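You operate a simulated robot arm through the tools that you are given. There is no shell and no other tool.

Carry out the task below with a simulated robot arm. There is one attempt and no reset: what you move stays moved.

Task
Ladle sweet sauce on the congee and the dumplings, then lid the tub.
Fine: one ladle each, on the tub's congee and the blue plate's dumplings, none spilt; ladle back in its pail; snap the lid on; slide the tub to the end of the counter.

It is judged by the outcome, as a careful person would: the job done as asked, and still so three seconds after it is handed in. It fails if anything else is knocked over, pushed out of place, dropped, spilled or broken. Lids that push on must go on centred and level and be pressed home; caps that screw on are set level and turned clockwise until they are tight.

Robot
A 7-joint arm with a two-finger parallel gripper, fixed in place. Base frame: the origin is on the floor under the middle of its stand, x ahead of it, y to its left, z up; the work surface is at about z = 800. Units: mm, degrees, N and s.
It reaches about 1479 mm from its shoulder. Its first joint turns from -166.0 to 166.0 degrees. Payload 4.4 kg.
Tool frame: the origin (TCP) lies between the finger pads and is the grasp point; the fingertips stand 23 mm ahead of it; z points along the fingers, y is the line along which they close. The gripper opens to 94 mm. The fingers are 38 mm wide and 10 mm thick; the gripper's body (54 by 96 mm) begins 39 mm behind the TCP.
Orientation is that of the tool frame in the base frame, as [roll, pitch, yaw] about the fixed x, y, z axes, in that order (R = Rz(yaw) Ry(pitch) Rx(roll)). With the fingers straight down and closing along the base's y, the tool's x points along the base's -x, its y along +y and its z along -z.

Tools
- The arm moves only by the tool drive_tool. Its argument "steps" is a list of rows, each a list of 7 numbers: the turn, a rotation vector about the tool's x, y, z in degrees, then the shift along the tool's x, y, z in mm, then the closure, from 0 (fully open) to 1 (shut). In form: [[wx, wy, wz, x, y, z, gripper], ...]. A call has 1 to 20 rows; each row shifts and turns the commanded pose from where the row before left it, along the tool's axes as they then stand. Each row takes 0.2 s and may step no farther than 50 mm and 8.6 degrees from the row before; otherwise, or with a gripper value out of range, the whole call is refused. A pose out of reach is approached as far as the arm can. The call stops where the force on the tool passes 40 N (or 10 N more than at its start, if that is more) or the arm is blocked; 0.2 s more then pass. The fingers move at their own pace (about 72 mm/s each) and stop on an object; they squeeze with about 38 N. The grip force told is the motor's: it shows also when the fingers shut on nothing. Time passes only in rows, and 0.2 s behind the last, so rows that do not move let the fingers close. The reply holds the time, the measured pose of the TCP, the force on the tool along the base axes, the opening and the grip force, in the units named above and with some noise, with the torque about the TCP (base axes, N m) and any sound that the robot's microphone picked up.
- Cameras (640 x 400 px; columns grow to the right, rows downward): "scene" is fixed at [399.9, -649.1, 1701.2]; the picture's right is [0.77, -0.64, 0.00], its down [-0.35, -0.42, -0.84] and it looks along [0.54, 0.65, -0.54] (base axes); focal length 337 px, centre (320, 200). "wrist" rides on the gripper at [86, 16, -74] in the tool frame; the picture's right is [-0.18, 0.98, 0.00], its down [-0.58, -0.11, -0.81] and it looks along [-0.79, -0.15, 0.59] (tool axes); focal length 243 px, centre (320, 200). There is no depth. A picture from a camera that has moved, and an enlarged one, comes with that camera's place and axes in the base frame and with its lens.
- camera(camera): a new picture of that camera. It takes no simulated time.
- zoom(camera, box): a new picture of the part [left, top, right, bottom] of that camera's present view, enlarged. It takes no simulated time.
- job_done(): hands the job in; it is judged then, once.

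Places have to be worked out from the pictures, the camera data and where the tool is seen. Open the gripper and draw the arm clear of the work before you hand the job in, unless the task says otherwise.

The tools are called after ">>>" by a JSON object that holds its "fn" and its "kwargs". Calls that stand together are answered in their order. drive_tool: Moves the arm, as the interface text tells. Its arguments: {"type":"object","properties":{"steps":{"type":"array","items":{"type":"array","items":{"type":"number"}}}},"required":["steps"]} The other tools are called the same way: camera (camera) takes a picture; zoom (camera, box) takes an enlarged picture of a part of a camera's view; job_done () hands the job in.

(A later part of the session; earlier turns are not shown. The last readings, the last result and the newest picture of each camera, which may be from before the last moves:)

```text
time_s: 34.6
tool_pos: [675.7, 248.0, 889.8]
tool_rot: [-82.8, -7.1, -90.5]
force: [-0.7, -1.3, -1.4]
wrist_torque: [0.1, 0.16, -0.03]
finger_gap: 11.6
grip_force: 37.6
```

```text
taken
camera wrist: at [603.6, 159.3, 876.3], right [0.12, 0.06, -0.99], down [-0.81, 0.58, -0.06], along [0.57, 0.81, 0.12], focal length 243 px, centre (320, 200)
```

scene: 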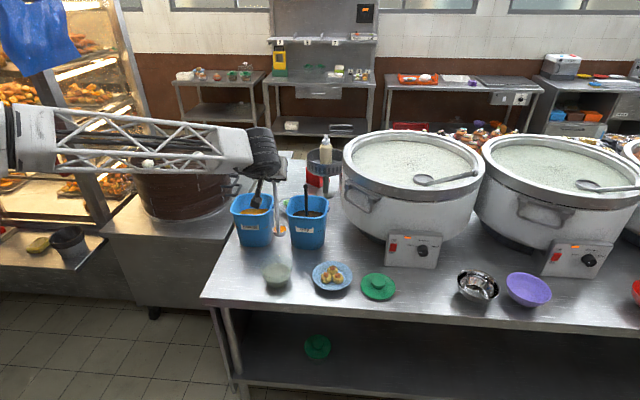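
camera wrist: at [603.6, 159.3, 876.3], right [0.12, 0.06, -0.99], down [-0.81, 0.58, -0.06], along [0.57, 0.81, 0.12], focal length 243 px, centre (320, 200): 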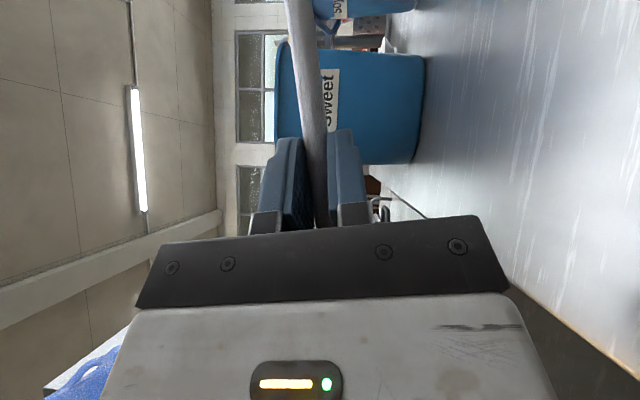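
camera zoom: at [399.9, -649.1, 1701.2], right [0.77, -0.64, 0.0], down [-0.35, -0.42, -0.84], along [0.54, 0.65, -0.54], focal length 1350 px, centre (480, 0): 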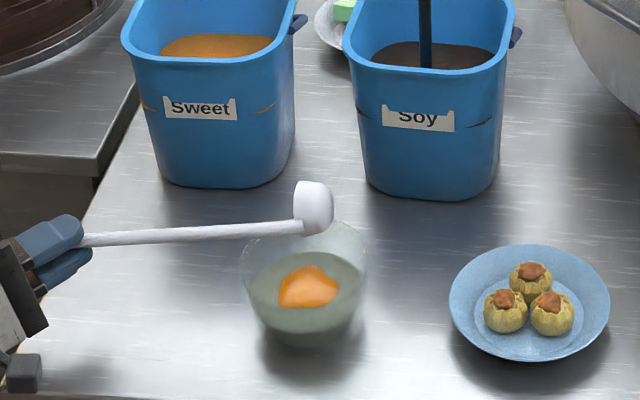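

The stream has ended and an orange pool sits on the congee. I zoom in to check the cup and that nothing drips outside.

>>> {"fn": "zoom", "kwargs": {"camera": "scene", "box": [260, 230, 330, 290]}}

```text
6.67 times, centred on (295, 260) of scene
camera zoom: at [399.9, -649.1, 1701.2], right [0.77, -0.64, 0.0], down [-0.35, -0.42, -0.84], along [0.54, 0.65, -0.54], focal length 2250 px, centre (487, -200)
```

zoom: 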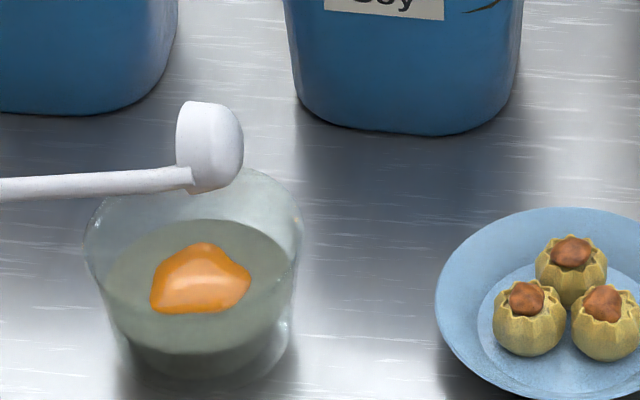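

The congee has its one ladle and nothing was spilled. I raise 20 mm and reverse the tilt about the lip to bring the empty ladle upright again.

>>> {"fn": "drive_tool", "kwargs": {"steps": [[0, 0, 0, 2.46, -19.7, 2.46, 1], [-2.828, 0, 2.828, 1.547, -14.6, 1.547, 1], [-5.657, 0, 5.657, 3.81, -29.0, 3.81, 1], [-5.657, 0, 5.657, 3.81, -29.0, 3.81, 1], [-5.657, 0, 5.657, 3.81, -29.0, 3.81, 1], [-5.657, 0, 5.657, 3.81, -29.0, 3.81, 1], [-5.657, 0, 5.657, 3.81, -29.0, 3.81, 1], [-5.657, 0, 5.657, 3.81, -29.0, 3.81, 1], [-5.657, 0, 5.657, 3.81, -29.0, 3.81, 1], [-5.657, 0, 5.657, 3.81, -29.0, 3.81, 1], [-5.657, 0, 5.657, 3.81, -29.0, 3.81, 1], [-5.657, 0, 5.657, 3.81, -29.0, 3.81, 1], [-5.657, 0, 5.657, 3.81, -29.0, 3.81, 1], [-5.657, 0, 5.657, 3.81, -29.0, 3.81, 1], [0, 0, 0, 0, 0, 0, 1]]}}

>>> {"fn": "zoom", "kwargs": {"camera": "scene", "box": [230, 200, 330, 300]}}

```text
time_s: 37.8
tool_pos: [830.3, 95.5, 1141.3]
tool_rot: [-175.2, 45.3, -131.5]
force: [-0.9, 0.5, -1.6]
wrist_torque: [0.01, 0.03, -0.03]
finger_gap: 11.4
grip_force: 37.9
out of reach, approached as far as the arm can: row 10, 11
```

```text
4.00 times, centred on (280, 250) of scene
camera zoom: at [399.9, -649.1, 1701.2], right [0.77, -0.64, 0.0], down [-0.35, -0.42, -0.84], along [0.54, 0.65, -0.54], focal length 1350 px, centre (480, 0)
```

zoom: 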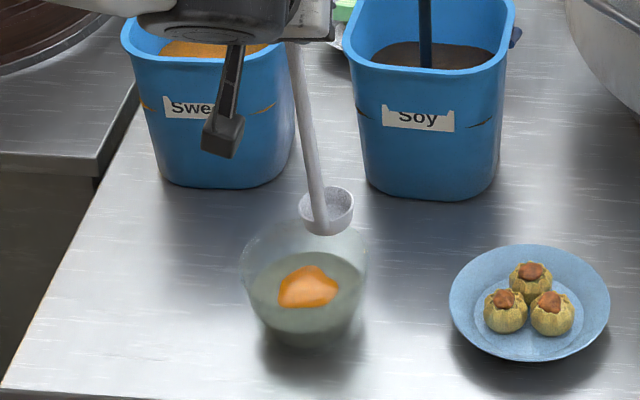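

The cup is empty and the congee is sauced; a small residual roll of about 3.5° remains. I correct it and raise to carrying height.

>>> {"fn": "drive_tool", "kwargs": {"steps": [[-2.5, 0, 2.5, 0, 0, 0, 1], [0, 0, 0, -10, 0, -10, 1], [0, 0, 0, -18.4, 0, -18.4, 1], [0, 0, 0, -18.4, 0, -18.4, 1], [0, 0, 0, -18.4, 0, -18.4, 1], [0, 0, 0, -8, 0, -8, 1], [0, 0, 0, 0, 0, 0, 1]]}}

```text
time_s: 39.4
tool_pos: [830.4, 95.1, 1243.5]
tool_rot: [180.0, 45.5, -135.0]
force: [-0.6, 1.1, -1.4]
wrist_torque: [-0.01, 0.07, 0.0]
finger_gap: 11.5
grip_force: 37.7
```

Upright again. I carry the empty ladle back over the sweet pail along the reverse path.

>>> {"fn": "drive_tool", "kwargs": {"steps": [[0, 0.5, 0, -10, 8.8, 10, 1], [0, 0, 0, -19.8, 17.5, 19.8, 1], [0, 0, 0, -19.8, 17.5, 19.8, 1], [0, 0, 0, -19.8, 17.5, 19.8, 1], [0, 0, 0, -19.8, 17.5, 19.8, 1], [0, 0, 0, -19.8, 17.5, 19.8, 1], [0, 0, 0, -19.8, 17.5, 19.8, 1], [0, 0, 0, -19.8, 17.5, 19.8, 1], [0, 0, 0, -9.6, 8.9, 9.6, 1], [0, 0, 0, 0, 0, 0, 1]]}}

>>> {"fn": "zoom", "kwargs": {"camera": "scene", "box": [215, 140, 295, 220]}}

```text
time_s: 41.6
tool_pos: [890.2, 353.1, 1242.9]
tool_rot: [179.8, 45.0, -135.0]
force: [0.5, -0.2, -1.8]
wrist_torque: [0.02, 0.03, -0.03]
finger_gap: 11.8
grip_force: 38.1
```

```text
5.00 times, centred on (255, 180) of scene
camera zoom: at [399.9, -649.1, 1701.2], right [0.77, -0.64, 0.0], down [-0.35, -0.42, -0.84], along [0.54, 0.65, -0.54], focal length 1687 px, centre (645, 300)
```

zoom: 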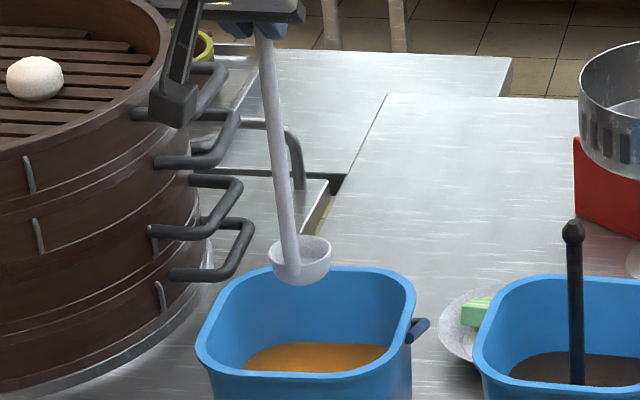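

No slip: the ladle hangs exactly as before. I lower it straight into the sweet sauce for the second scoop.

>>> {"fn": "drive_tool", "kwargs": {"steps": [[0, 0, 0, 10, 0, 10, 1], [0, 0, 0, 17, 0, 17, 1], [0, 0, 0, 17, 0, 17, 1], [0, 0, 0, 17, 0, 17, 1], [0, 0, 0, 14, 0, 14, 1], [0, 0, 0, 10, 0, 10, 1], [0, 0, 0, 10, 0, 10, 1], [0, 0, 0, 10, 0, 10, 1], [0, 0, 0, 10, 0, 10, 1], [0, 0, 0, 10, 0, 10, 1], [0, 0, 0, 8, 0, 8, 1], [0, 0, 0, 3, 0, 3, 1], [0, 0, 0, 0, 0, 0, 1], [0, 0, 0, 0, 0, 0, 1], [0, 0, 0, 0, 0, 0, 1]]}}

>>> {"fn": "zoom", "kwargs": {"camera": "scene", "box": [215, 150, 295, 240]}}

```text
time_s: 44.8
tool_pos: [888.6, 353.2, 1053.3]
tool_rot: [180.0, 45.0, -135.0]
force: [-0.4, -0.6, -0.9]
wrist_torque: [-0.07, 0.05, -0.02]
finger_gap: 11.6
grip_force: 38.3
```

```text
4.44 times, centred on (255, 195) of scene
camera zoom: at [399.9, -649.1, 1701.2], right [0.77, -0.64, 0.0], down [-0.35, -0.42, -0.84], along [0.54, 0.65, -0.54], focal length 1500 px, centre (609, 222)
```

zoom: 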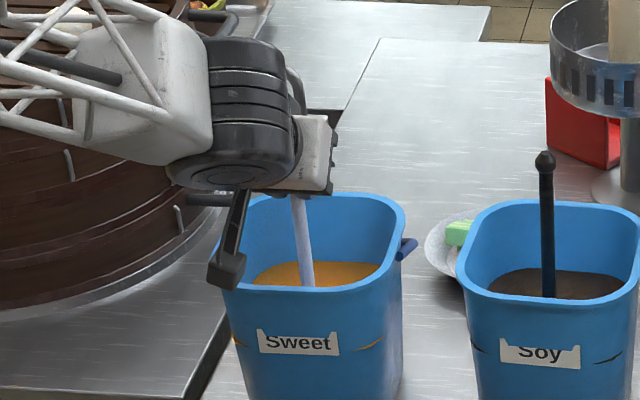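

The cup is submerged. I lift it slowly and level out of the pail again, and pause for drips.

>>> {"fn": "drive_tool", "kwargs": {"steps": [[0, 0, 0, -3.5, 0, -3.5, 1], [0, 0, 0, -7, 0, -7, 1], [0, 0, 0, -7, 0, -7, 1], [0, 0, 0, -7, 0, -7, 1], [0, 0, 0, -7, 0, -7, 1], [0, 0, 0, -7, 0, -7, 1], [0, 0, 0, -6, 0, -6, 1], [0, 0, 0, -5, 0, -5, 1], [0, 0, 0, -5, 0, -5, 1], [0, 0, 0, -5, 0, -5, 1], [0, 0, 0, -5, 0, -5, 1], [0, 0, 0, -5, 0, -5, 1], [0, 0, 0, -5, 0, -5, 1], [0, 0, 0, -7, 0, -7, 1], [0, 0, 0, -7, 0, -7, 1], [0, 0, 0, -7, 0, -7, 1], [0, 0, 0, -7, 0, -7, 1], [0, 0, 0, -7, 0, -7, 1], [0, 0, 0, -7, 0, -7, 1], [0, 0, 0, -5, 0, -5, 1]]}}

>>> {"fn": "drive_tool", "kwargs": {"steps": [[0, 0, 0, -5, 0, -5, 1], [0, 0, 0, -5, 0, -5, 1], [0, 0, 0, -3, 0, -3, 1], [0, 0, 0, 0, 0, 0, 1], [0, 0, 0, 0, 0, 0, 1], [0, 0, 0, 0, 0, 0, 1], [0, 0, 0, 0, 0, 0, 1]]}}

>>> {"fn": "zoom", "kwargs": {"camera": "scene", "box": [225, 140, 285, 220]}}

```text
time_s: 49.0
tool_pos: [888.8, 352.8, 1224.2]
tool_rot: [179.7, 45.0, -135.0]
force: [0.7, 0.9, -1.3]
wrist_torque: [0.01, 0.0, 0.01]
finger_gap: 11.5
grip_force: 37.9
```

```text
time_s: 50.6
tool_pos: [890.6, 351.5, 1242.7]
tool_rot: [179.8, 45.0, -135.1]
force: [-0.2, -0.3, -1.6]
wrist_torque: [-0.01, 0.03, 0.0]
finger_gap: 11.8
grip_force: 38.0
```

```text
5.00 times, centred on (255, 180) of scene
camera zoom: at [399.9, -649.1, 1701.2], right [0.77, -0.64, 0.0], down [-0.35, -0.42, -0.84], along [0.54, 0.65, -0.54], focal length 1687 px, centre (645, 300)
```

zoom: 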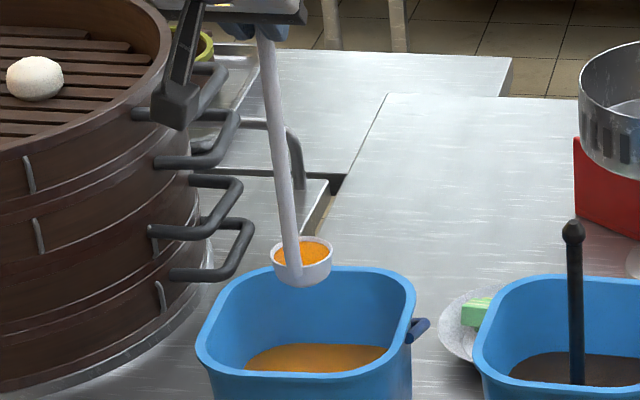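

The cup is full again with no drips. For the plate I will pour with the tool yawed +45° so the gripper stays clear of the tub. First I carry the ladle level, clear of the soy ladle, toward the plate.

>>> {"fn": "drive_tool", "kwargs": {"steps": [[0, 0, 0, 2.8, -3.06, -2.8, 1], [0, 0, 0, 5.59, -6.12, -5.59, 1], [0, 0, 0, 8.39, -9.19, -8.39, 1], [0, 0, 0, 11.18, -12.25, -11.18, 1], [0, 0, 0, 11.18, -12.25, -11.18, 1], [0, 0, 0, 11.18, -12.25, -11.18, 1], [0, 0, 0, 11.18, -12.25, -11.18, 1], [0, 0, 0, 11.18, -12.25, -11.18, 1], [0, 0, 0, 11.18, -12.25, -11.18, 1], [0, 0, 0, 11.18, -12.25, -11.18, 1], [0, 0, 0, 8.39, -9.19, -8.39, 1], [0, 0, 0, 5.59, -6.12, -5.59, 1], [0, 0, 0, 4.4, -4.9, -4.4, 1], [0, 0, 0, 0, 0, 0, 1]]}}

>>> {"fn": "drive_tool", "kwargs": {"steps": [[0, 0, 0, 0.32, -4.98, -0.32, 1], [0, 0, 0, 0.65, -9.96, -0.65, 1], [0, 0, 0, 0.97, -14.94, -0.97, 1], [0, 0, 0, 1.29, -19.93, -1.29, 1], [0, 0, 0, 1.29, -19.93, -1.29, 1], [0, 0, 0, 1.29, -19.93, -1.29, 1], [0, 0, 0, 1.29, -19.93, -1.29, 1], [0, 0, 0, 1.29, -19.93, -1.29, 1], [0, 0, 0, 1.29, -19.93, -1.29, 1], [0, 0, 0, 1.29, -19.93, -1.29, 1], [0, 0, 0, 1.29, -19.93, -1.29, 1], [0, 0, 0, 1.29, -19.93, -1.29, 1], [0, 0, 0, 0.97, -14.94, -0.97, 1], [0, 0, 0, 0.65, -9.96, -0.65, 1], [0, 0, 0, 0.26, -4, -0.26, 1], [0, 0, 0, 0, 0, 0, 1]]}}

>>> {"fn": "camera", "kwargs": {"camera": "scene"}}

```text
time_s: 53.6
tool_pos: [864.6, 152.1, 1241.8]
tool_rot: [180.0, 45.1, -135.0]
force: [0.2, 0.3, -1.7]
wrist_torque: [-0.02, 0.0, -0.02]
finger_gap: 11.7
grip_force: 38.2
```

```text
time_s: 57.0
tool_pos: [1017.2, -32.4, 1241.8]
tool_rot: [180.0, 45.0, -135.1]
force: [0.3, -0.7, -1.2]
wrist_torque: [-0.03, 0.03, 0.0]
finger_gap: 11.7
grip_force: 38.0
```

```text
taken
```

scene: 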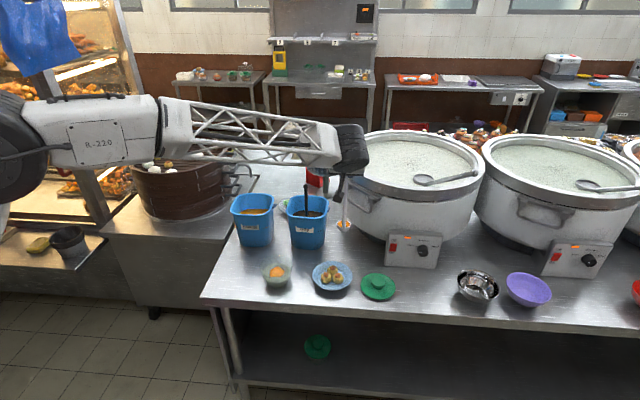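

The ladle is over the plate, full and level. I now yaw it +45° slowly about the vertical.

>>> {"fn": "drive_tool", "kwargs": {"steps": [[-1.3, 0, -1.3, 0, 0, 0, 1], [-2.652, 0, -2.652, 0, 0, 0, 1], [-2.652, 0, -2.652, 0, 0, 0, 1], [-2.652, 0, -2.652, 0, 0, 0, 1], [-2.652, 0, -2.652, 0, 0, 0, 1], [-2.652, 0, -2.652, 0, 0, 0, 1], [-2.652, 0, -2.652, 0, 0, 0, 1], [-2.652, 0, -2.652, 0, 0, 0, 1], [-2.652, 0, -2.652, 0, 0, 0, 1], [-2.652, 0, -2.652, 0, 0, 0, 1], [-2.652, 0, -2.652, 0, 0, 0, 1], [-2.652, 0, -2.652, 0, 0, 0, 1], [-1.35, 0, -1.35, 0, 0, 0, 1], [0, 0, 0, 0, 0, 0, 1]]}}

>>> {"fn": "zoom", "kwargs": {"camera": "scene", "box": [280, 170, 420, 310]}}

>>> {"fn": "camera", "kwargs": {"camera": "wrist"}}

```text
time_s: 60.0
tool_pos: [1017.2, -32.5, 1241.7]
tool_rot: [180.0, 45.0, -90.0]
force: [-0.9, 0.9, -0.6]
wrist_torque: [-0.04, 0.0, 0.02]
finger_gap: 11.6
grip_force: 38.0
```

```text
2.86 times, centred on (350, 240) of scene
camera zoom: at [399.9, -649.1, 1701.2], right [0.77, -0.64, 0.0], down [-0.35, -0.42, -0.84], along [0.54, 0.65, -0.54], focal length 964 px, centre (234, 86)
```

zoom: 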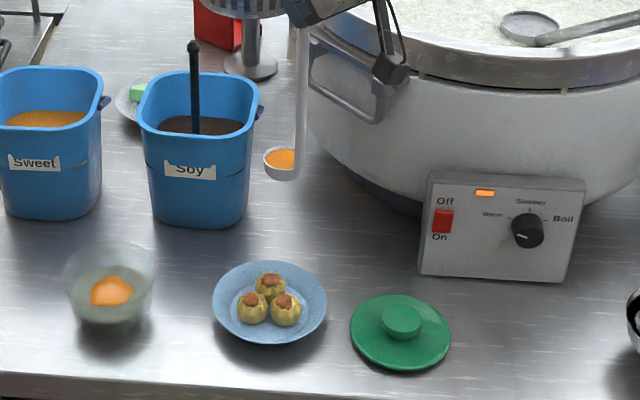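

```text
taken
camera wrist: at [1000.8, -146.0, 1233.3], right [-0.98, 0.13, 0.13], down [0.11, -0.16, 0.98], along [0.15, 0.98, 0.14], focal length 243 px, centre (320, 200)
```

wrist: 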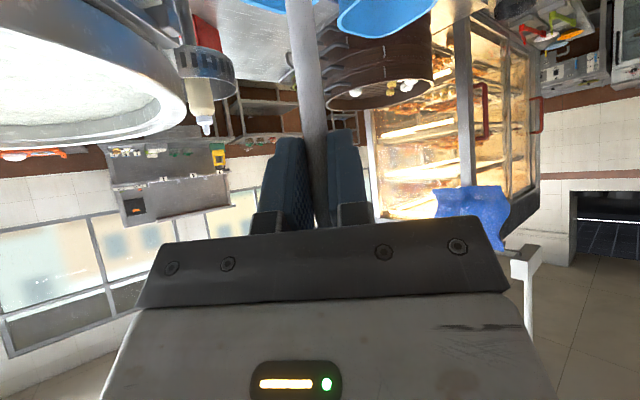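

Yaw done and the sauce is still in the cup. I zoom in to measure the cup precisely against the plate.

>>> {"fn": "zoom", "kwargs": {"camera": "scene", "box": [320, 190, 370, 240]}}

>>> {"fn": "zoom", "kwargs": {"camera": "scene", "box": [300, 250, 370, 300]}}

```text
8.00 times, centred on (345, 215) of scene
camera zoom: at [399.9, -649.1, 1701.2], right [0.77, -0.64, 0.0], down [-0.35, -0.42, -0.84], along [0.54, 0.65, -0.54], focal length 2699 px, centre (120, 80)
```

zoom: 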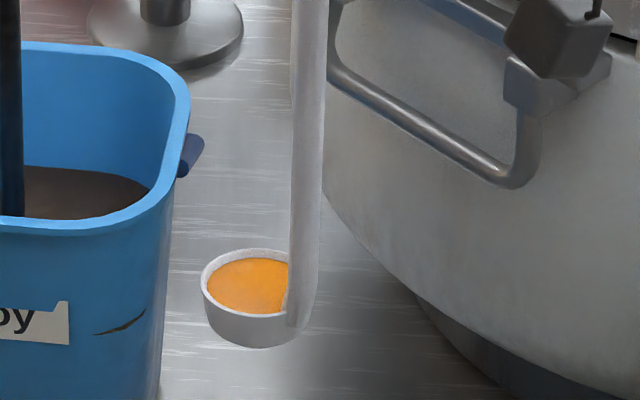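

```text
8.00 times, centred on (335, 275) of scene
camera zoom: at [399.9, -649.1, 1701.2], right [0.77, -0.64, 0.0], down [-0.35, -0.42, -0.84], along [0.54, 0.65, -0.54], focal length 2699 px, centre (200, -400)
```

zoom: 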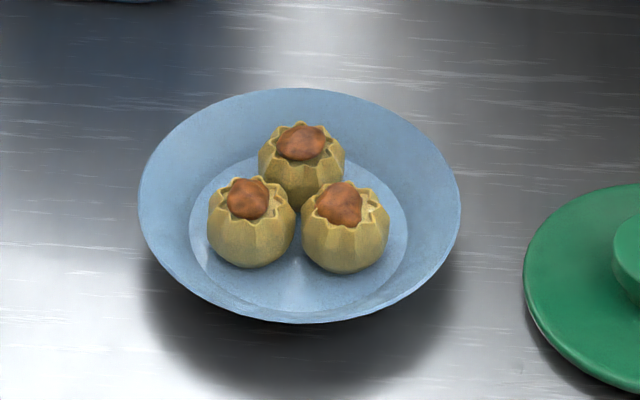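

The cup's lip lines up with the plate centre by the same geometry that worked for the tub. I lower it gently to just above the dumplings.

>>> {"fn": "drive_tool", "kwargs": {"steps": [[0, 0, 0, 3.54, 0, 3.54, 1], [0, 0, 0, 7.07, 0, 7.07, 1], [0, 0, 0, 10.6, 0, 10.6, 1], [0, 0, 0, 14.14, 0, 14.14, 1], [0, 0, 0, 14.14, 0, 14.14, 1], [0, 0, 0, 14.14, 0, 14.14, 1], [0, 0, 0, 14.14, 0, 14.14, 1], [0, 0, 0, 10.6, 0, 10.6, 1], [0, 0, 0, 5.66, 0, 5.66, 1], [0, 0, 0, 2.83, 0, 2.83, 1], [0, 0, 0, 0, 0, 0, 1]]}}

>>> {"fn": "zoom", "kwargs": {"camera": "scene", "box": [280, 210, 400, 310]}}

```text
time_s: 62.4
tool_pos: [1016.2, -32.4, 1104.7]
tool_rot: [179.9, 45.0, -90.1]
force: [-0.2, 0.3, 0.2]
wrist_torque: [-0.01, 0.0, 0.0]
finger_gap: 11.6
grip_force: 38.1
```

```text
4.00 times, centred on (340, 260) of scene
camera zoom: at [399.9, -649.1, 1701.2], right [0.77, -0.64, 0.0], down [-0.35, -0.42, -0.84], along [0.54, 0.65, -0.54], focal length 1350 px, centre (240, -40)
```

zoom: 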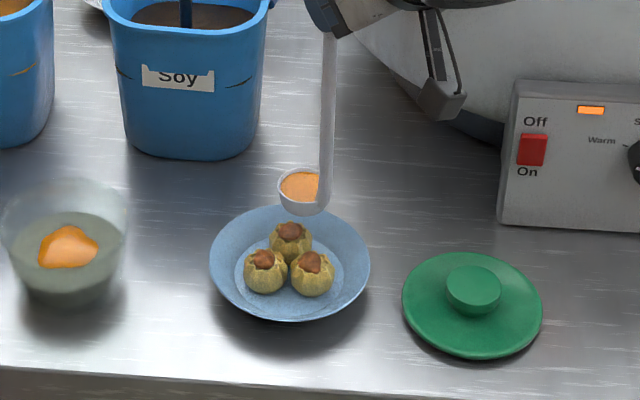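

The cup is over the plate, slightly to the rear. I nudge 4 mm in −y and begin tipping about the lip as before.

>>> {"fn": "drive_tool", "kwargs": {"steps": [[0, 0, 0, 2.83, 0, -2.83, 1], [2.828, 0, -2.828, -0.823, 14.71, -0.823, 1], [2.828, 0, -2.828, -0.823, 14.71, -0.823, 1], [2.828, 0, -2.828, -0.823, 14.71, -0.823, 1], [2.828, 0, -2.828, -0.823, 14.71, -0.823, 1], [2.828, 0, -2.828, -0.823, 14.71, -0.823, 1]]}}

>>> {"fn": "zoom", "kwargs": {"camera": "scene", "box": [280, 210, 400, 310]}}

```text
time_s: 63.8
tool_pos: [943.2, -36.2, 1101.3]
tool_rot: [-152.9, 41.7, -71.1]
force: [-0.2, 0.2, -1.3]
wrist_torque: [0.0, 0.08, 0.01]
finger_gap: 11.4
grip_force: 38.1
```

```text
4.00 times, centred on (340, 260) of scene
camera zoom: at [399.9, -649.1, 1701.2], right [0.77, -0.64, 0.0], down [-0.35, -0.42, -0.84], along [0.54, 0.65, -0.54], focal length 1350 px, centre (240, -40)
```

zoom: 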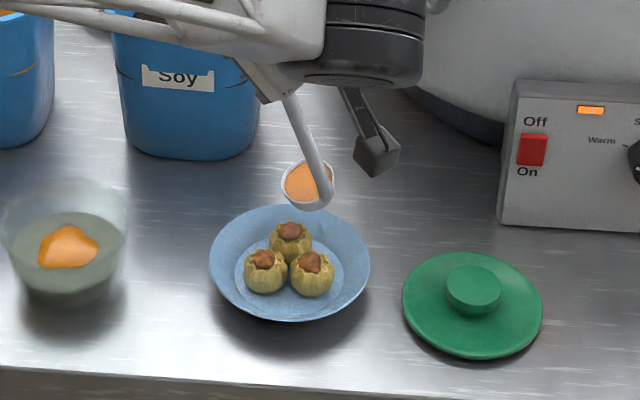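

Sauce is still held and the lip is above the dumplings. I continue to 44° while lowering 10 mm.

>>> {"fn": "drive_tool", "kwargs": {"steps": [[2.828, 0, -2.828, 0.4, 15.7, 0.4, 1], [2.828, 0, -2.828, 0.4, 15.7, 0.4, 1], [2.828, 0, -2.828, 0.4, 15.7, 0.4, 1], [2.828, 0, -2.828, 0.4, 15.7, 0.4, 1], [2.828, 0, -2.828, 0.4, 15.7, 0.4, 1]]}}

>>> {"fn": "zoom", "kwargs": {"camera": "scene", "box": [280, 210, 400, 310]}}

```text
time_s: 65.0
tool_pos: [874.7, -36.3, 1062.0]
tool_rot: [-130.1, 32.8, -57.2]
force: [0.9, 0.7, -0.4]
wrist_torque: [-0.03, 0.12, -0.03]
finger_gap: 11.5
grip_force: 38.0
```

```text
4.00 times, centred on (340, 260) of scene
camera zoom: at [399.9, -649.1, 1701.2], right [0.77, -0.64, 0.0], down [-0.35, -0.42, -0.84], along [0.54, 0.65, -0.54], focal length 1350 px, centre (240, -40)
```

zoom: 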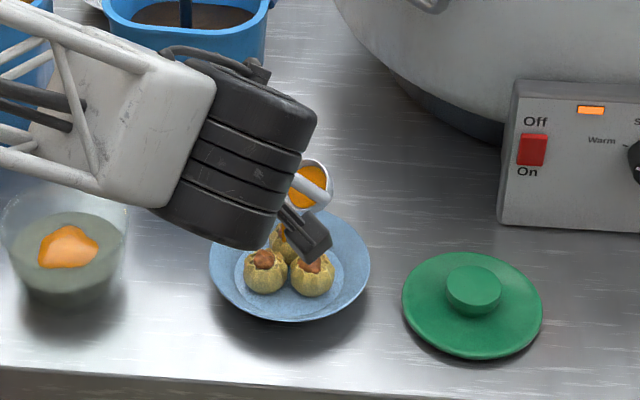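

The wrist now partly hides the pour from this camera, but the cup is placed as planned. I continue tipping about the lip.

>>> {"fn": "drive_tool", "kwargs": {"steps": [[2.828, 0, -2.828, -0.823, 14.71, -0.823, 1], [2.828, 0, -2.828, -0.823, 14.71, -0.823, 1], [2.828, 0, -2.828, -0.823, 14.71, -0.823, 1]]}}

>>> {"fn": "zoom", "kwargs": {"camera": "scene", "box": [280, 210, 400, 310]}}

>>> {"fn": "camera", "kwargs": {"camera": "wrist"}}

```text
time_s: 65.8
tool_pos: [842.6, -37.3, 1034.9]
tool_rot: [-118.9, 25.7, -51.7]
force: [-0.5, 0.5, -1.0]
wrist_torque: [-0.04, 0.12, 0.0]
finger_gap: 11.7
grip_force: 38.1
```

```text
4.00 times, centred on (340, 260) of scene
camera zoom: at [399.9, -649.1, 1701.2], right [0.77, -0.64, 0.0], down [-0.35, -0.42, -0.84], along [0.54, 0.65, -0.54], focal length 1350 px, centre (240, -40)
```

zoom: 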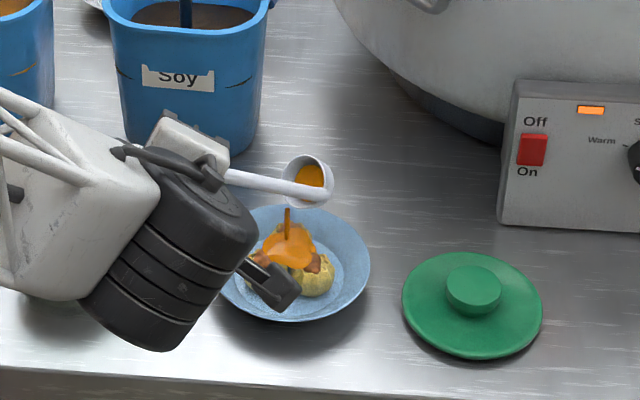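

```text
taken
camera wrist: at [838.7, -150.5, 1016.9], right [-0.71, 0.13, -0.69], down [-0.71, -0.16, 0.69], along [-0.02, 0.98, 0.21], focal length 243 px, centre (320, 200)
```

wrist: 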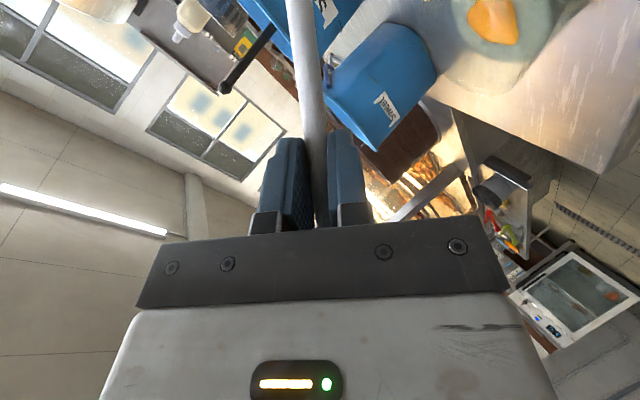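

Sauce is pouring onto the dumplings in the middle of the plate. I continue to tip.

>>> {"fn": "drive_tool", "kwargs": {"steps": [[2.828, 0, -2.828, -0.823, 14.71, -0.823, 1], [2.828, 0, -2.828, -0.823, 14.71, -0.823, 1], [2.828, 0, -2.828, -0.823, 14.71, -0.823, 1], [2.828, 0, -2.828, -0.823, 14.71, -0.823, 1], [2.828, 0, -2.828, -0.823, 14.71, -0.823, 1], [2.828, 0, -2.828, -0.823, 14.71, -0.823, 1]]}}

>>> {"fn": "zoom", "kwargs": {"camera": "scene", "box": [280, 210, 400, 310]}}

```text
time_s: 67.2
tool_pos: [794.1, -37.0, 959.6]
tool_rot: [-100.0, 9.8, -45.8]
force: [-0.4, 0.2, -0.6]
wrist_torque: [-0.04, 0.18, -0.03]
finger_gap: 11.5
grip_force: 37.7
```

```text
4.00 times, centred on (340, 260) of scene
camera zoom: at [399.9, -649.1, 1701.2], right [0.77, -0.64, 0.0], down [-0.35, -0.42, -0.84], along [0.54, 0.65, -0.54], focal length 1350 px, centre (240, -40)
```

zoom: 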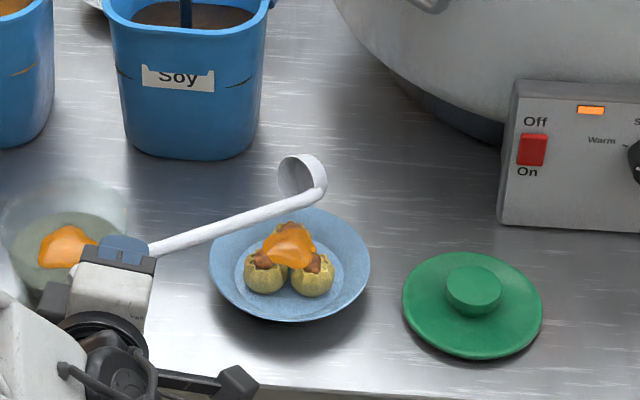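

The cup looks empty at about 76°, and the sauce sits on the dumplings. I tip a little further and hold to be sure it has drained.

>>> {"fn": "drive_tool", "kwargs": {"steps": [[2.828, 0, -2.828, -0.823, 14.71, -0.823, 1], [2.828, 0, -2.828, -0.823, 14.71, -0.823, 1], [2.828, 0, -2.828, -0.823, 14.71, -0.823, 1], [0, 0, 0, 0, 0, 0, 1], [0, 0, 0, 0, 0, 0, 1], [0, 0, 0, 0, 0, 0, 1]]}}

>>> {"fn": "zoom", "kwargs": {"camera": "scene", "box": [280, 210, 400, 310]}}

>>> {"fn": "camera", "kwargs": {"camera": "scene"}}

```text
time_s: 68.6
tool_pos: [782.0, -35.6, 917.1]
tool_rot: [-91.5, 1.5, -45.0]
force: [0.0, 0.2, -1.1]
wrist_torque: [-0.03, 0.21, -0.02]
finger_gap: 11.5
grip_force: 37.8
```

```text
4.00 times, centred on (340, 260) of scene
camera zoom: at [399.9, -649.1, 1701.2], right [0.77, -0.64, 0.0], down [-0.35, -0.42, -0.84], along [0.54, 0.65, -0.54], focal length 1350 px, centre (240, -40)
```

zoom: 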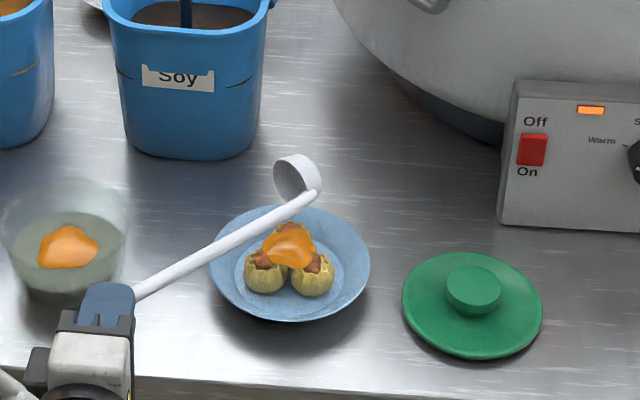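

```text
taken
```

scene: 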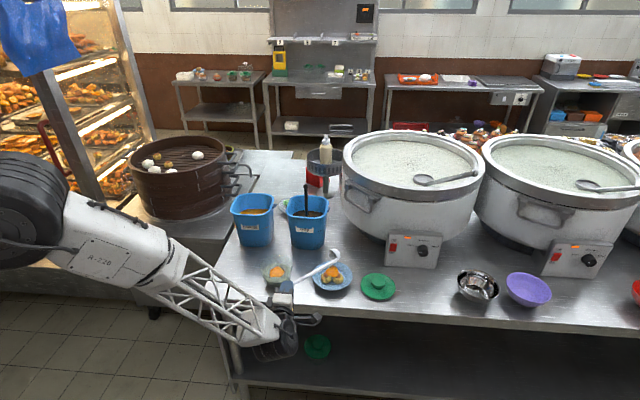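

The ladle is empty and the dumplings are sauced cleanly. I raise 20 mm and rotate the ladle back upright about the lip at 4° per row.

>>> {"fn": "drive_tool", "kwargs": {"steps": [[0, 0, 0, -0.5, -20, -0.5, 1], [-2.828, 0, 2.828, 1.547, -14.6, 1.547, 1], [-2.828, 0, 2.828, 1.547, -14.6, 1.547, 1], [-2.828, 0, 2.828, 1.547, -14.6, 1.547, 1], [-2.828, 0, 2.828, 1.547, -14.6, 1.547, 1], [-2.828, 0, 2.828, 1.547, -14.6, 1.547, 1], [-2.828, 0, 2.828, 1.547, -14.6, 1.547, 1], [-2.828, 0, 2.828, 1.547, -14.6, 1.547, 1], [-2.828, 0, 2.828, 1.547, -14.6, 1.547, 1], [-2.828, 0, 2.828, 1.547, -14.6, 1.547, 1], [-2.828, 0, 2.828, 1.547, -14.6, 1.547, 1], [-2.828, 0, 2.828, 1.547, -14.6, 1.547, 1]]}}

>>> {"fn": "drive_tool", "kwargs": {"steps": [[-2.828, 0, 2.828, 1.547, -14.6, 1.547, 1], [-2.828, 0, 2.828, 1.547, -14.6, 1.547, 1], [-2.828, 0, 2.828, 1.547, -14.6, 1.547, 1], [-2.828, 0, 2.828, 1.547, -14.6, 1.547, 1], [-2.828, 0, 2.828, 1.547, -14.6, 1.547, 1], [-2.828, 0, 2.828, 1.547, -14.6, 1.547, 1], [-2.828, 0, 2.828, 1.547, -14.6, 1.547, 1], [-2.828, 0, 2.828, 1.547, -14.6, 1.547, 1], [-2.828, 0, 2.828, 1.547, -14.6, 1.547, 1], [-2.828, 0, 2.828, 1.547, -14.6, 1.547, 1], [-2.828, 0, 2.828, 1.547, -14.6, 1.547, 1], [0, 0, 0, 0, 0, 0, 1]]}}

>>> {"fn": "zoom", "kwargs": {"camera": "scene", "box": [240, 190, 400, 310]}}

```text
time_s: 71.2
tool_pos: [863.3, -36.2, 1072.8]
tool_rot: [-126.3, 30.7, -55.3]
force: [0.6, -0.1, -1.2]
wrist_torque: [-0.01, 0.09, 0.0]
finger_gap: 11.6
grip_force: 37.9
```

```text
time_s: 73.8
tool_pos: [1016.0, -37.2, 1115.6]
tool_rot: [179.9, 45.0, -90.1]
force: [0.1, 0.3, -0.7]
wrist_torque: [0.0, -0.02, -0.03]
finger_gap: 11.7
grip_force: 37.9
```

```text
3.33 times, centred on (320, 250) of scene
camera zoom: at [399.9, -649.1, 1701.2], right [0.77, -0.64, 0.0], down [-0.35, -0.42, -0.84], along [0.54, 0.65, -0.54], focal length 1125 px, centre (320, 33)
```

zoom: 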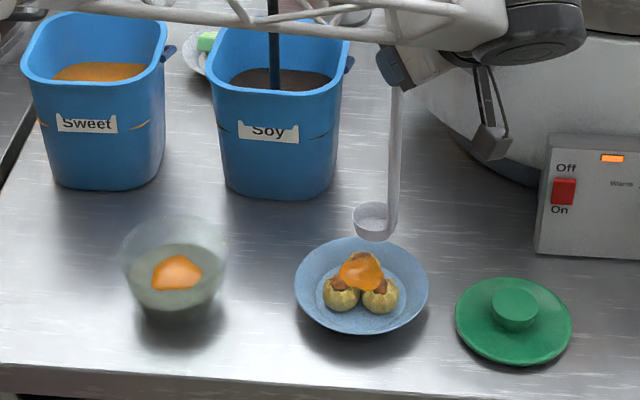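

Both servings are done and the ladle is upright and empty. I raise, yaw back −45°, and return toward the sweet pail along the same path.

>>> {"fn": "drive_tool", "kwargs": {"steps": [[0, 0, 0, -10, 0, -10, 1], [0, 0, 0, -18, 0, -18, 1], [0, 0, 0, -18, 0, -18, 1], [0, 0, 0, -18, 0, -18, 1], [0, 0, 0, -18, 0, -18, 1], [0, 0, 0, -8, 0, -8, 1], [3.536, 0, 3.536, 0, 0, 0, 1], [3.536, 0, 3.536, 0, 0, 0, 1], [3.536, 0, 3.536, 0, 0, 0, 1], [3.536, 0, 3.536, 0, 0, 0, 1], [3.536, 0, 3.536, 0, 0, 0, 1], [3.536, 0, 3.536, 0, 0, 0, 1], [3.536, 0, 3.536, 0, 0, 0, 1], [3.536, 0, 3.536, 0, 0, 0, 1], [3.536, 0, 3.536, 0, 0, 0, 1], [0, 0, 0, 0, 0, 0, 1]]}}

```text
time_s: 77.2
tool_pos: [1016.9, -35.7, 1242.3]
tool_rot: [179.9, 45.1, -135.1]
force: [-0.2, -0.9, -1.0]
wrist_torque: [-0.03, 0.04, 0.03]
finger_gap: 11.7
grip_force: 37.7
```

I carry the empty ladle back over the sweet pail.

>>> {"fn": "drive_tool", "kwargs": {"steps": [[0, 0, 0, -1.2, 17, 1.2, 1], [0, 0, 0, -2.4, 34.1, 2.4, 1], [0, 0, 0, -2.4, 34.1, 2.4, 1], [0, 0, 0, -2.4, 34.1, 2.4, 1], [0, 0, 0, -2.4, 34.1, 2.4, 1], [0, 0, 0, -2.4, 34.1, 2.4, 1], [0, 0, 0, -2.4, 34.1, 2.4, 1], [0, 0, 0, -1.2, 17.1, 1.2, 1], [0, 0, 0, -9.4, 10.5, 9.4, 1], [0, 0, 0, -18.9, 21, 18.9, 1], [0, 0, 0, -18.9, 21, 18.9, 1], [0, 0, 0, -18.9, 21, 18.9, 1], [0, 0, 0, -18.9, 21, 18.9, 1], [0, 0, 0, -18.9, 21, 18.9, 1], [0, 0, 0, -9.6, 10.4, 9.6, 1], [0, 0, 0, 0, 0, 0, 1]]}}

>>> {"fn": "zoom", "kwargs": {"camera": "scene", "box": [225, 140, 285, 220]}}

```text
time_s: 80.6
tool_pos: [887.4, 353.3, 1244.1]
tool_rot: [179.9, 45.1, -135.1]
force: [-0.6, -0.4, -0.7]
wrist_torque: [-0.02, 0.01, -0.01]
finger_gap: 11.6
grip_force: 37.8
```

```text
5.00 times, centred on (255, 180) of scene
camera zoom: at [399.9, -649.1, 1701.2], right [0.77, -0.64, 0.0], down [-0.35, -0.42, -0.84], along [0.54, 0.65, -0.54], focal length 1687 px, centre (645, 300)
```

zoom: 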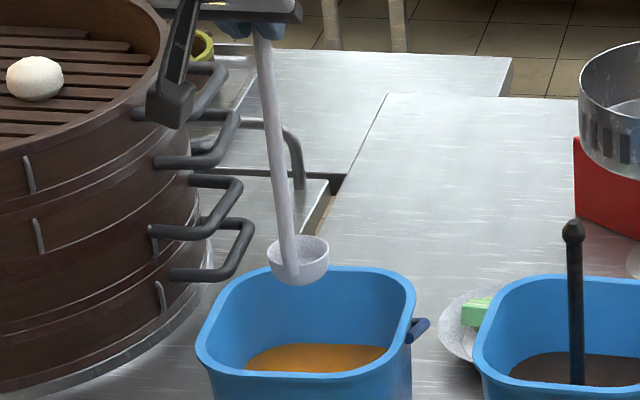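

Back over the pail, I lower the ladle to where it stood originally (TCP about z 1043), slowing near the bottom.

>>> {"fn": "drive_tool", "kwargs": {"steps": [[0, 0, 0, 9, -1.5, 9, 1], [0, 0, 0, 17.7, 0, 17.7, 1], [0, 0, 0, 17.7, 0, 17.7, 1], [0, 0, 0, 17.7, 0, 17.7, 1], [0, 0, 0, 17.7, 0, 17.7, 1], [0, 0, 0, 14, 0, 14, 1], [0, 0, 0, 14, 0, 14, 1], [0, 0, 0, 10, 0, 10, 1], [0, 0, 0, 8, 0, 8, 1], [0, 0, 0, 7, 0, 7, 1], [0, 0, 0, 4, 0, 4, 1], [0, 0, 0, 3.5, 0, 3.5, 1], [0, 0, 0, 0, 0, 0, 1]]}}

>>> {"fn": "zoom", "kwargs": {"camera": "scene", "box": [215, 150, 295, 240]}}

```text
time_s: 83.4
tool_pos: [890.6, 351.3, 1046.2]
tool_rot: [179.9, 45.0, -135.1]
force: [-0.6, -0.3, -0.9]
wrist_torque: [0.0, -0.01, -0.03]
finger_gap: 11.5
grip_force: 37.8
```

```text
4.44 times, centred on (255, 195) of scene
camera zoom: at [399.9, -649.1, 1701.2], right [0.77, -0.64, 0.0], down [-0.35, -0.42, -0.84], along [0.54, 0.65, -0.54], focal length 1500 px, centre (609, 222)
```

zoom: 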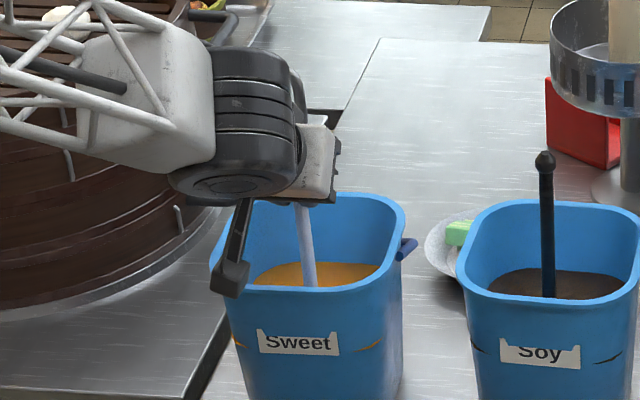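

About 3 mm remain to the original resting height, so I ease down while watching the force.

>>> {"fn": "drive_tool", "kwargs": {"steps": [[0, 0, 0, 1.1, 0, 1.1, 1], [0, 0, 0, 1.1, 0, 1.1, 1], [0, 0, 0, 0, 0, 0, 1]]}}

```text
time_s: 84.2
tool_pos: [890.5, 350.3, 1043.6]
tool_rot: [179.9, 45.1, -135.1]
force: [-2.2, -1.7, 15.9]
wrist_torque: [0.2, -0.05, 0.01]
finger_gap: 11.6
grip_force: 38.0
```

Contact with the pail's bottom (16 N). I back off about 1 mm to relieve the force, then open the gripper.

>>> {"fn": "drive_tool", "kwargs": {"steps": [[0, 0, 0, -0.7, 0, -0.7, 1], [0, 0, 0, 0, 0, 0, 1]]}}

>>> {"fn": "drive_tool", "kwargs": {"steps": [[0, 0, 0, 0, 0, 0, 0.85], [0, 0, 0, 0, 0, 0, 0.7], [0, 0, 0, 0, 0, 0, 0.4], [0, 0, 0, 0, 0, 0, 0], [0, 0, 0, 0, 0, 0, 0], [0, 0, 0, 0, 0, 0, 0]]}}

>>> {"fn": "camera", "kwargs": {"camera": "wrist"}}

>>> {"fn": "zoom", "kwargs": {"camera": "scene", "box": [215, 150, 295, 240]}}

```text
time_s: 84.8
tool_pos: [889.5, 350.6, 1043.2]
tool_rot: [179.8, 45.0, -135.1]
force: [1.2, 0.6, 16.4]
wrist_torque: [0.76, -0.79, 0.01]
finger_gap: 11.7
grip_force: 37.7
```

```text
time_s: 86.2
tool_pos: [889.5, 351.1, 1042.0]
tool_rot: [179.9, 45.0, -135.2]
force: [-0.5, 0.3, -0.2]
wrist_torque: [0.0, 0.01, 0.03]
finger_gap: 94.0
grip_force: 0.0
```

```text
taken
camera wrist: at [797.5, 282.2, 1034.5], right [-0.6, 0.79, 0.13], down [-0.03, -0.19, 0.98], along [0.8, 0.59, 0.14], focal length 243 px, centre (320, 200)
```

wrist: 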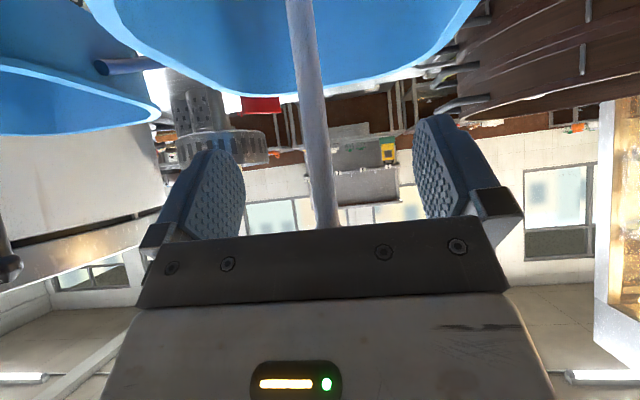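

```text
4.44 times, centred on (255, 195) of scene
camera zoom: at [399.9, -649.1, 1701.2], right [0.77, -0.64, 0.0], down [-0.35, -0.42, -0.84], along [0.54, 0.65, -0.54], focal length 1500 px, centre (609, 222)
```

zoom: 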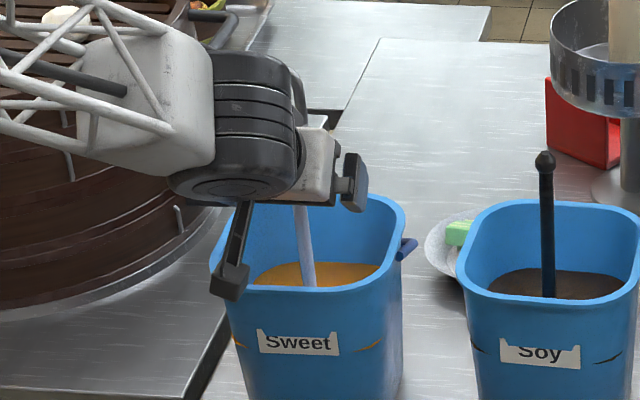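

The ladle stands in its pail, free of the fingers. I retreat straight back along the tool axis.

>>> {"fn": "drive_tool", "kwargs": {"steps": [[0, 0, 0, 0, 0, -15, 0], [0, 0, 0, 0, 0, -30, 0], [0, 0, 0, 0, 0, -35, 0], [0, 0, 0, 0, 0, -40, 0], [0, 0, 0, 0, 0, -40, 0], [0, 0, 0, 0, 0, -40, 0]]}}

>>> {"fn": "camera", "kwargs": {"camera": "wrist"}}

>>> {"fn": "zoom", "kwargs": {"camera": "scene", "box": [200, 150, 320, 250]}}

```text
time_s: 87.6
tool_pos: [789.2, 251.1, 1181.9]
tool_rot: [179.9, 44.9, -135.2]
force: [0.3, -0.1, 0.3]
wrist_torque: [0.03, -0.01, -0.02]
finger_gap: 93.7
grip_force: 0.0
```

```text
taken
camera wrist: at [696.0, 181.2, 1174.5], right [-0.6, 0.79, 0.13], down [-0.03, -0.19, 0.98], along [0.8, 0.59, 0.14], focal length 243 px, centre (320, 200)
```

wrist: 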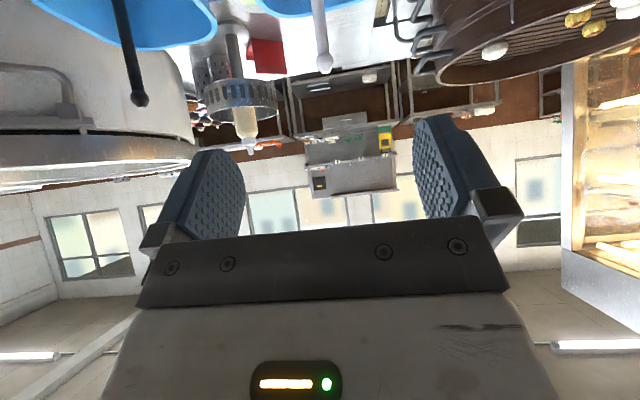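

```text
4.00 times, centred on (260, 200) of scene
camera zoom: at [399.9, -649.1, 1701.2], right [0.77, -0.64, 0.0], down [-0.35, -0.42, -0.84], along [0.54, 0.65, -0.54], focal length 1350 px, centre (560, 200)
```

zoom: 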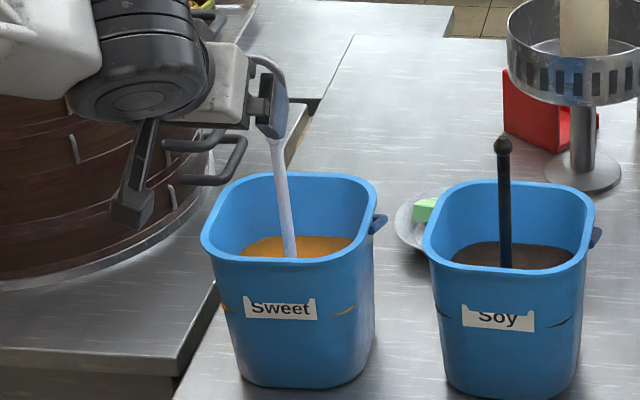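

The ladle is back in its pail, standing as before. Now I point the fingers straight down and travel to a hover above the lid at (1088, −138).

>>> {"fn": "drive_tool", "kwargs": {"steps": [[0, 7.5, 0, 0, 0, 0, 0], [0, 7.5, 0, 0, 0, 0, 0], [0, 7.5, 0, 0, 0, 0, 0], [0, 7.5, 0, 0, 0, 0, 0], [0, 7.5, 0, 0, 0, 0, 0], [0, 7.5, 0, 0, 0, 0, 0], [0, 0, 0, 5.8, -44.2, 5, 0], [0, 0, 0, 5.8, -44.2, 10, 0], [0, 0, 0, 5.8, -44.2, 10, 0], [0, 0, 0, 5.8, -44.2, 10, 0], [0, 0, 0, 5.8, -44.2, 15, 0], [0, 0, 0, 5.8, -44.2, 15, 0], [0, 0, 0, 5.8, -44.2, 20, 0], [0, 0, 0, 5.8, -44.2, 20, 0], [0, 0, 0, 5.8, -44.2, 20, 0], [0, 0, 0, 5.8, -44.2, 20, 0], [0, 0, 0, 5.8, -44.2, 20, 0], [0, 0, 0, 0, 0, 0, 0]]}}

>>> {"fn": "camera", "kwargs": {"camera": "wrist"}}

>>> {"fn": "camera", "kwargs": {"camera": "scene"}}

```text
time_s: 91.4
tool_pos: [1136.3, -92.1, 1003.9]
tool_rot: [179.6, 22.6, -135.1]
force: [0.4, 0.2, -0.2]
wrist_torque: [0.0, 0.0, 0.03]
finger_gap: 94.0
grip_force: 0.1
out of reach, approached as far as the arm can: row 3, 4, 5, 6
```

```text
taken
camera wrist: at [1049.9, -156.9, 1038.6], right [-0.58, 0.81, 0.08], down [0.24, 0.08, 0.97], along [0.78, 0.58, -0.24], focal length 243 px, centre (320, 200)
```

wrist: 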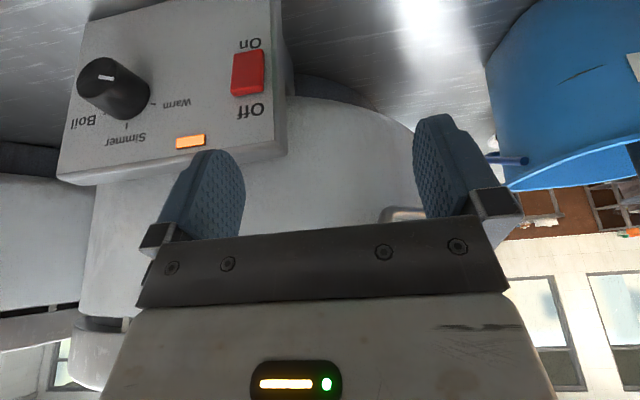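

```text
taken
```

scene: 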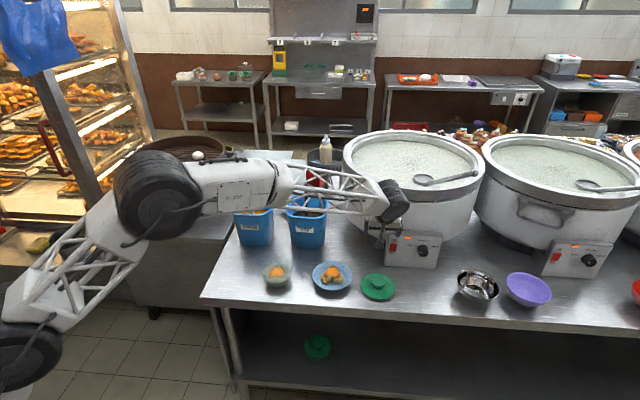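

Part of the rotation was out of reach, so the tool is still tilted 22° and ended nearer the pot than planned. I check around the arm before moving anything.

>>> {"fn": "zoom", "kwargs": {"camera": "scene", "box": [100, 120, 440, 320]}}

>>> {"fn": "zoom", "kwargs": {"camera": "scene", "box": [220, 150, 420, 270]}}

```text
1.88 times, centred on (270, 220) of scene
camera zoom: at [399.9, -649.1, 1701.2], right [0.77, -0.64, 0.0], down [-0.35, -0.42, -0.84], along [0.54, 0.65, -0.54], focal length 635 px, centre (414, 162)
```

zoom: 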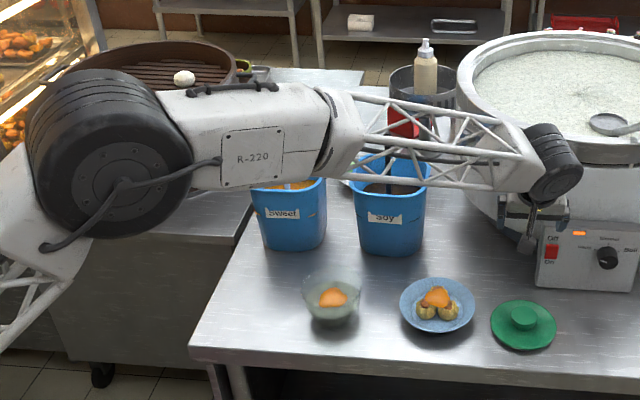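

```text
3.20 times, centred on (320, 210) of scene
camera zoom: at [399.9, -649.1, 1701.2], right [0.77, -0.64, 0.0], down [-0.35, -0.42, -0.84], along [0.54, 0.65, -0.54], focal length 1080 px, centre (320, 168)
```

zoom: 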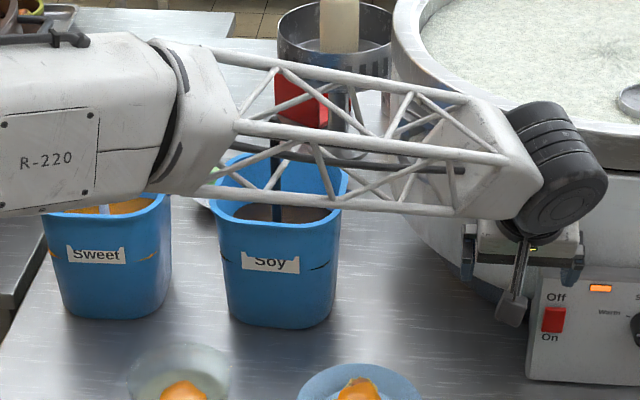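

No contacts: everything stands as before and the force is about zero. I raise straight up 120 mm to get well clear, then undo the yaw first.

>>> {"fn": "drive_tool", "kwargs": {"steps": [[0, 0, 0, -11.5, 0, -27.7, 0], [0, 0, 0, -11.5, 0, -27.7, 0], [0, 0, 0, -11.5, 0, -27.7, 0], [0, 0, 0, -11.5, 0, -27.7, 0], [0, 0, 0, 0, 0, 0, 0]]}}

>>> {"fn": "camera", "kwargs": {"camera": "scene"}}

```text
time_s: 92.6
tool_pos: [1136.4, -90.7, 1120.4]
tool_rot: [179.6, 22.8, -135.1]
force: [0.8, 0.3, 0.2]
wrist_torque: [-0.03, 0.01, -0.02]
finger_gap: 94.2
grip_force: 0.2
```

```text
taken
```

scene: 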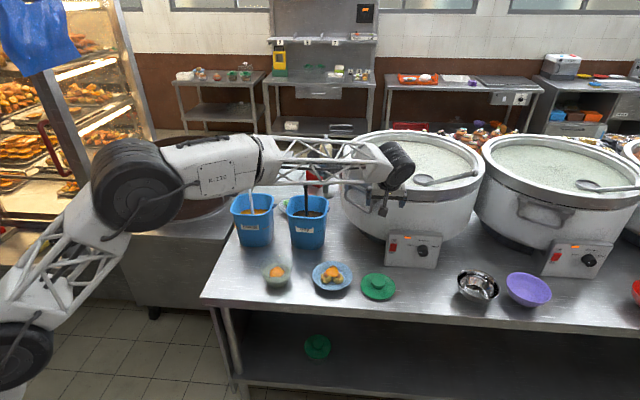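

Clear. Now I undo the yaw by −45° about the vertical, in place.

>>> {"fn": "drive_tool", "kwargs": {"steps": [[2.17, 0, 5.19, 0, 0, 0, 0], [2.17, 0, 5.19, 0, 0, 0, 0], [2.17, 0, 5.19, 0, 0, 0, 0], [2.17, 0, 5.19, 0, 0, 0, 0], [2.17, 0, 5.19, 0, 0, 0, 0], [2.17, 0, 5.19, 0, 0, 0, 0], [2.17, 0, 5.19, 0, 0, 0, 0], [2.17, 0, 5.19, 0, 0, 0, 0], [0, 0, 0, 0, 0, 0, 0]]}}

```text
time_s: 94.6
tool_pos: [1136.3, -90.1, 1121.4]
tool_rot: [179.5, 22.7, -151.9]
force: [-0.4, 0.9, 0.1]
wrist_torque: [-0.01, -0.01, 0.0]
finger_gap: 94.0
grip_force: 0.0
out of reach, approached as far as the arm can: row 4, 5, 6, 7, 8
```

The yaw stops at −152°, so a joint limit is near. I test whether the pitch can now be levelled out from here.

>>> {"fn": "drive_tool", "kwargs": {"steps": [[0, 4, 0, 0, 0, 0, 0], [0, 4, 0, 0, 0, 0, 0], [0, 4, 0, 0, 0, 0, 0], [0, 0, 0, 0, 0, 0, 0]]}}

```text
time_s: 95.6
tool_pos: [1134.9, -89.3, 1121.0]
tool_rot: [179.5, 22.6, -151.9]
force: [0.1, -0.2, -0.3]
wrist_torque: [0.01, 0.0, -0.01]
finger_gap: 94.2
grip_force: 0.0
out of reach, approached as far as the arm can: row 1, 2, 3
```

Motion is blocked only in the −yaw direction, so the flange roll must be at its limit. The lid is round, so I yaw the other way (toward −90°) and then straighten the fingers to vertical.

>>> {"fn": "drive_tool", "kwargs": {"steps": [[-2.98, 0, -7.15, 0, 0, 0, 0], [-2.98, 0, -7.15, 0, 0, 0, 0], [-2.98, 0, -7.15, 0, 0, 0, 0], [-2.98, 0, -7.15, 0, 0, 0, 0], [-2.98, 0, -7.15, 0, 0, 0, 0], [-2.98, 0, -7.15, 0, 0, 0, 0], [-2.98, 0, -7.15, 0, 0, 0, 0], [-2.98, 0, -7.15, 0, 0, 0, 0], [0, 0, 0, 0, 0, 0, 0]]}}

>>> {"fn": "camera", "kwargs": {"camera": "scene"}}

```text
time_s: 97.6
tool_pos: [1136.6, -88.4, 1121.8]
tool_rot: [179.9, 23.1, -89.9]
force: [0.1, 0.4, 0.5]
wrist_torque: [-0.01, 0.01, 0.01]
finger_gap: 94.0
grip_force: 0.1
```

```text
taken
```

scene: 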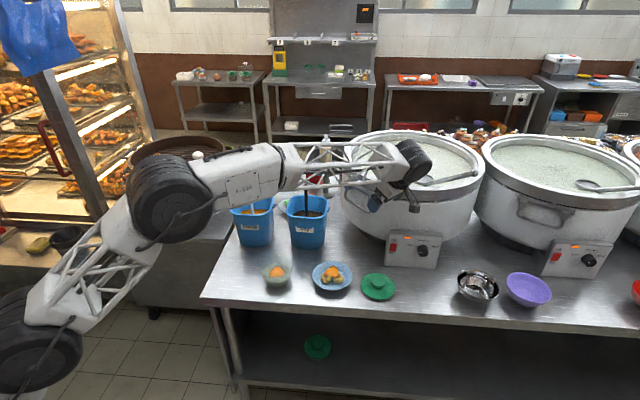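

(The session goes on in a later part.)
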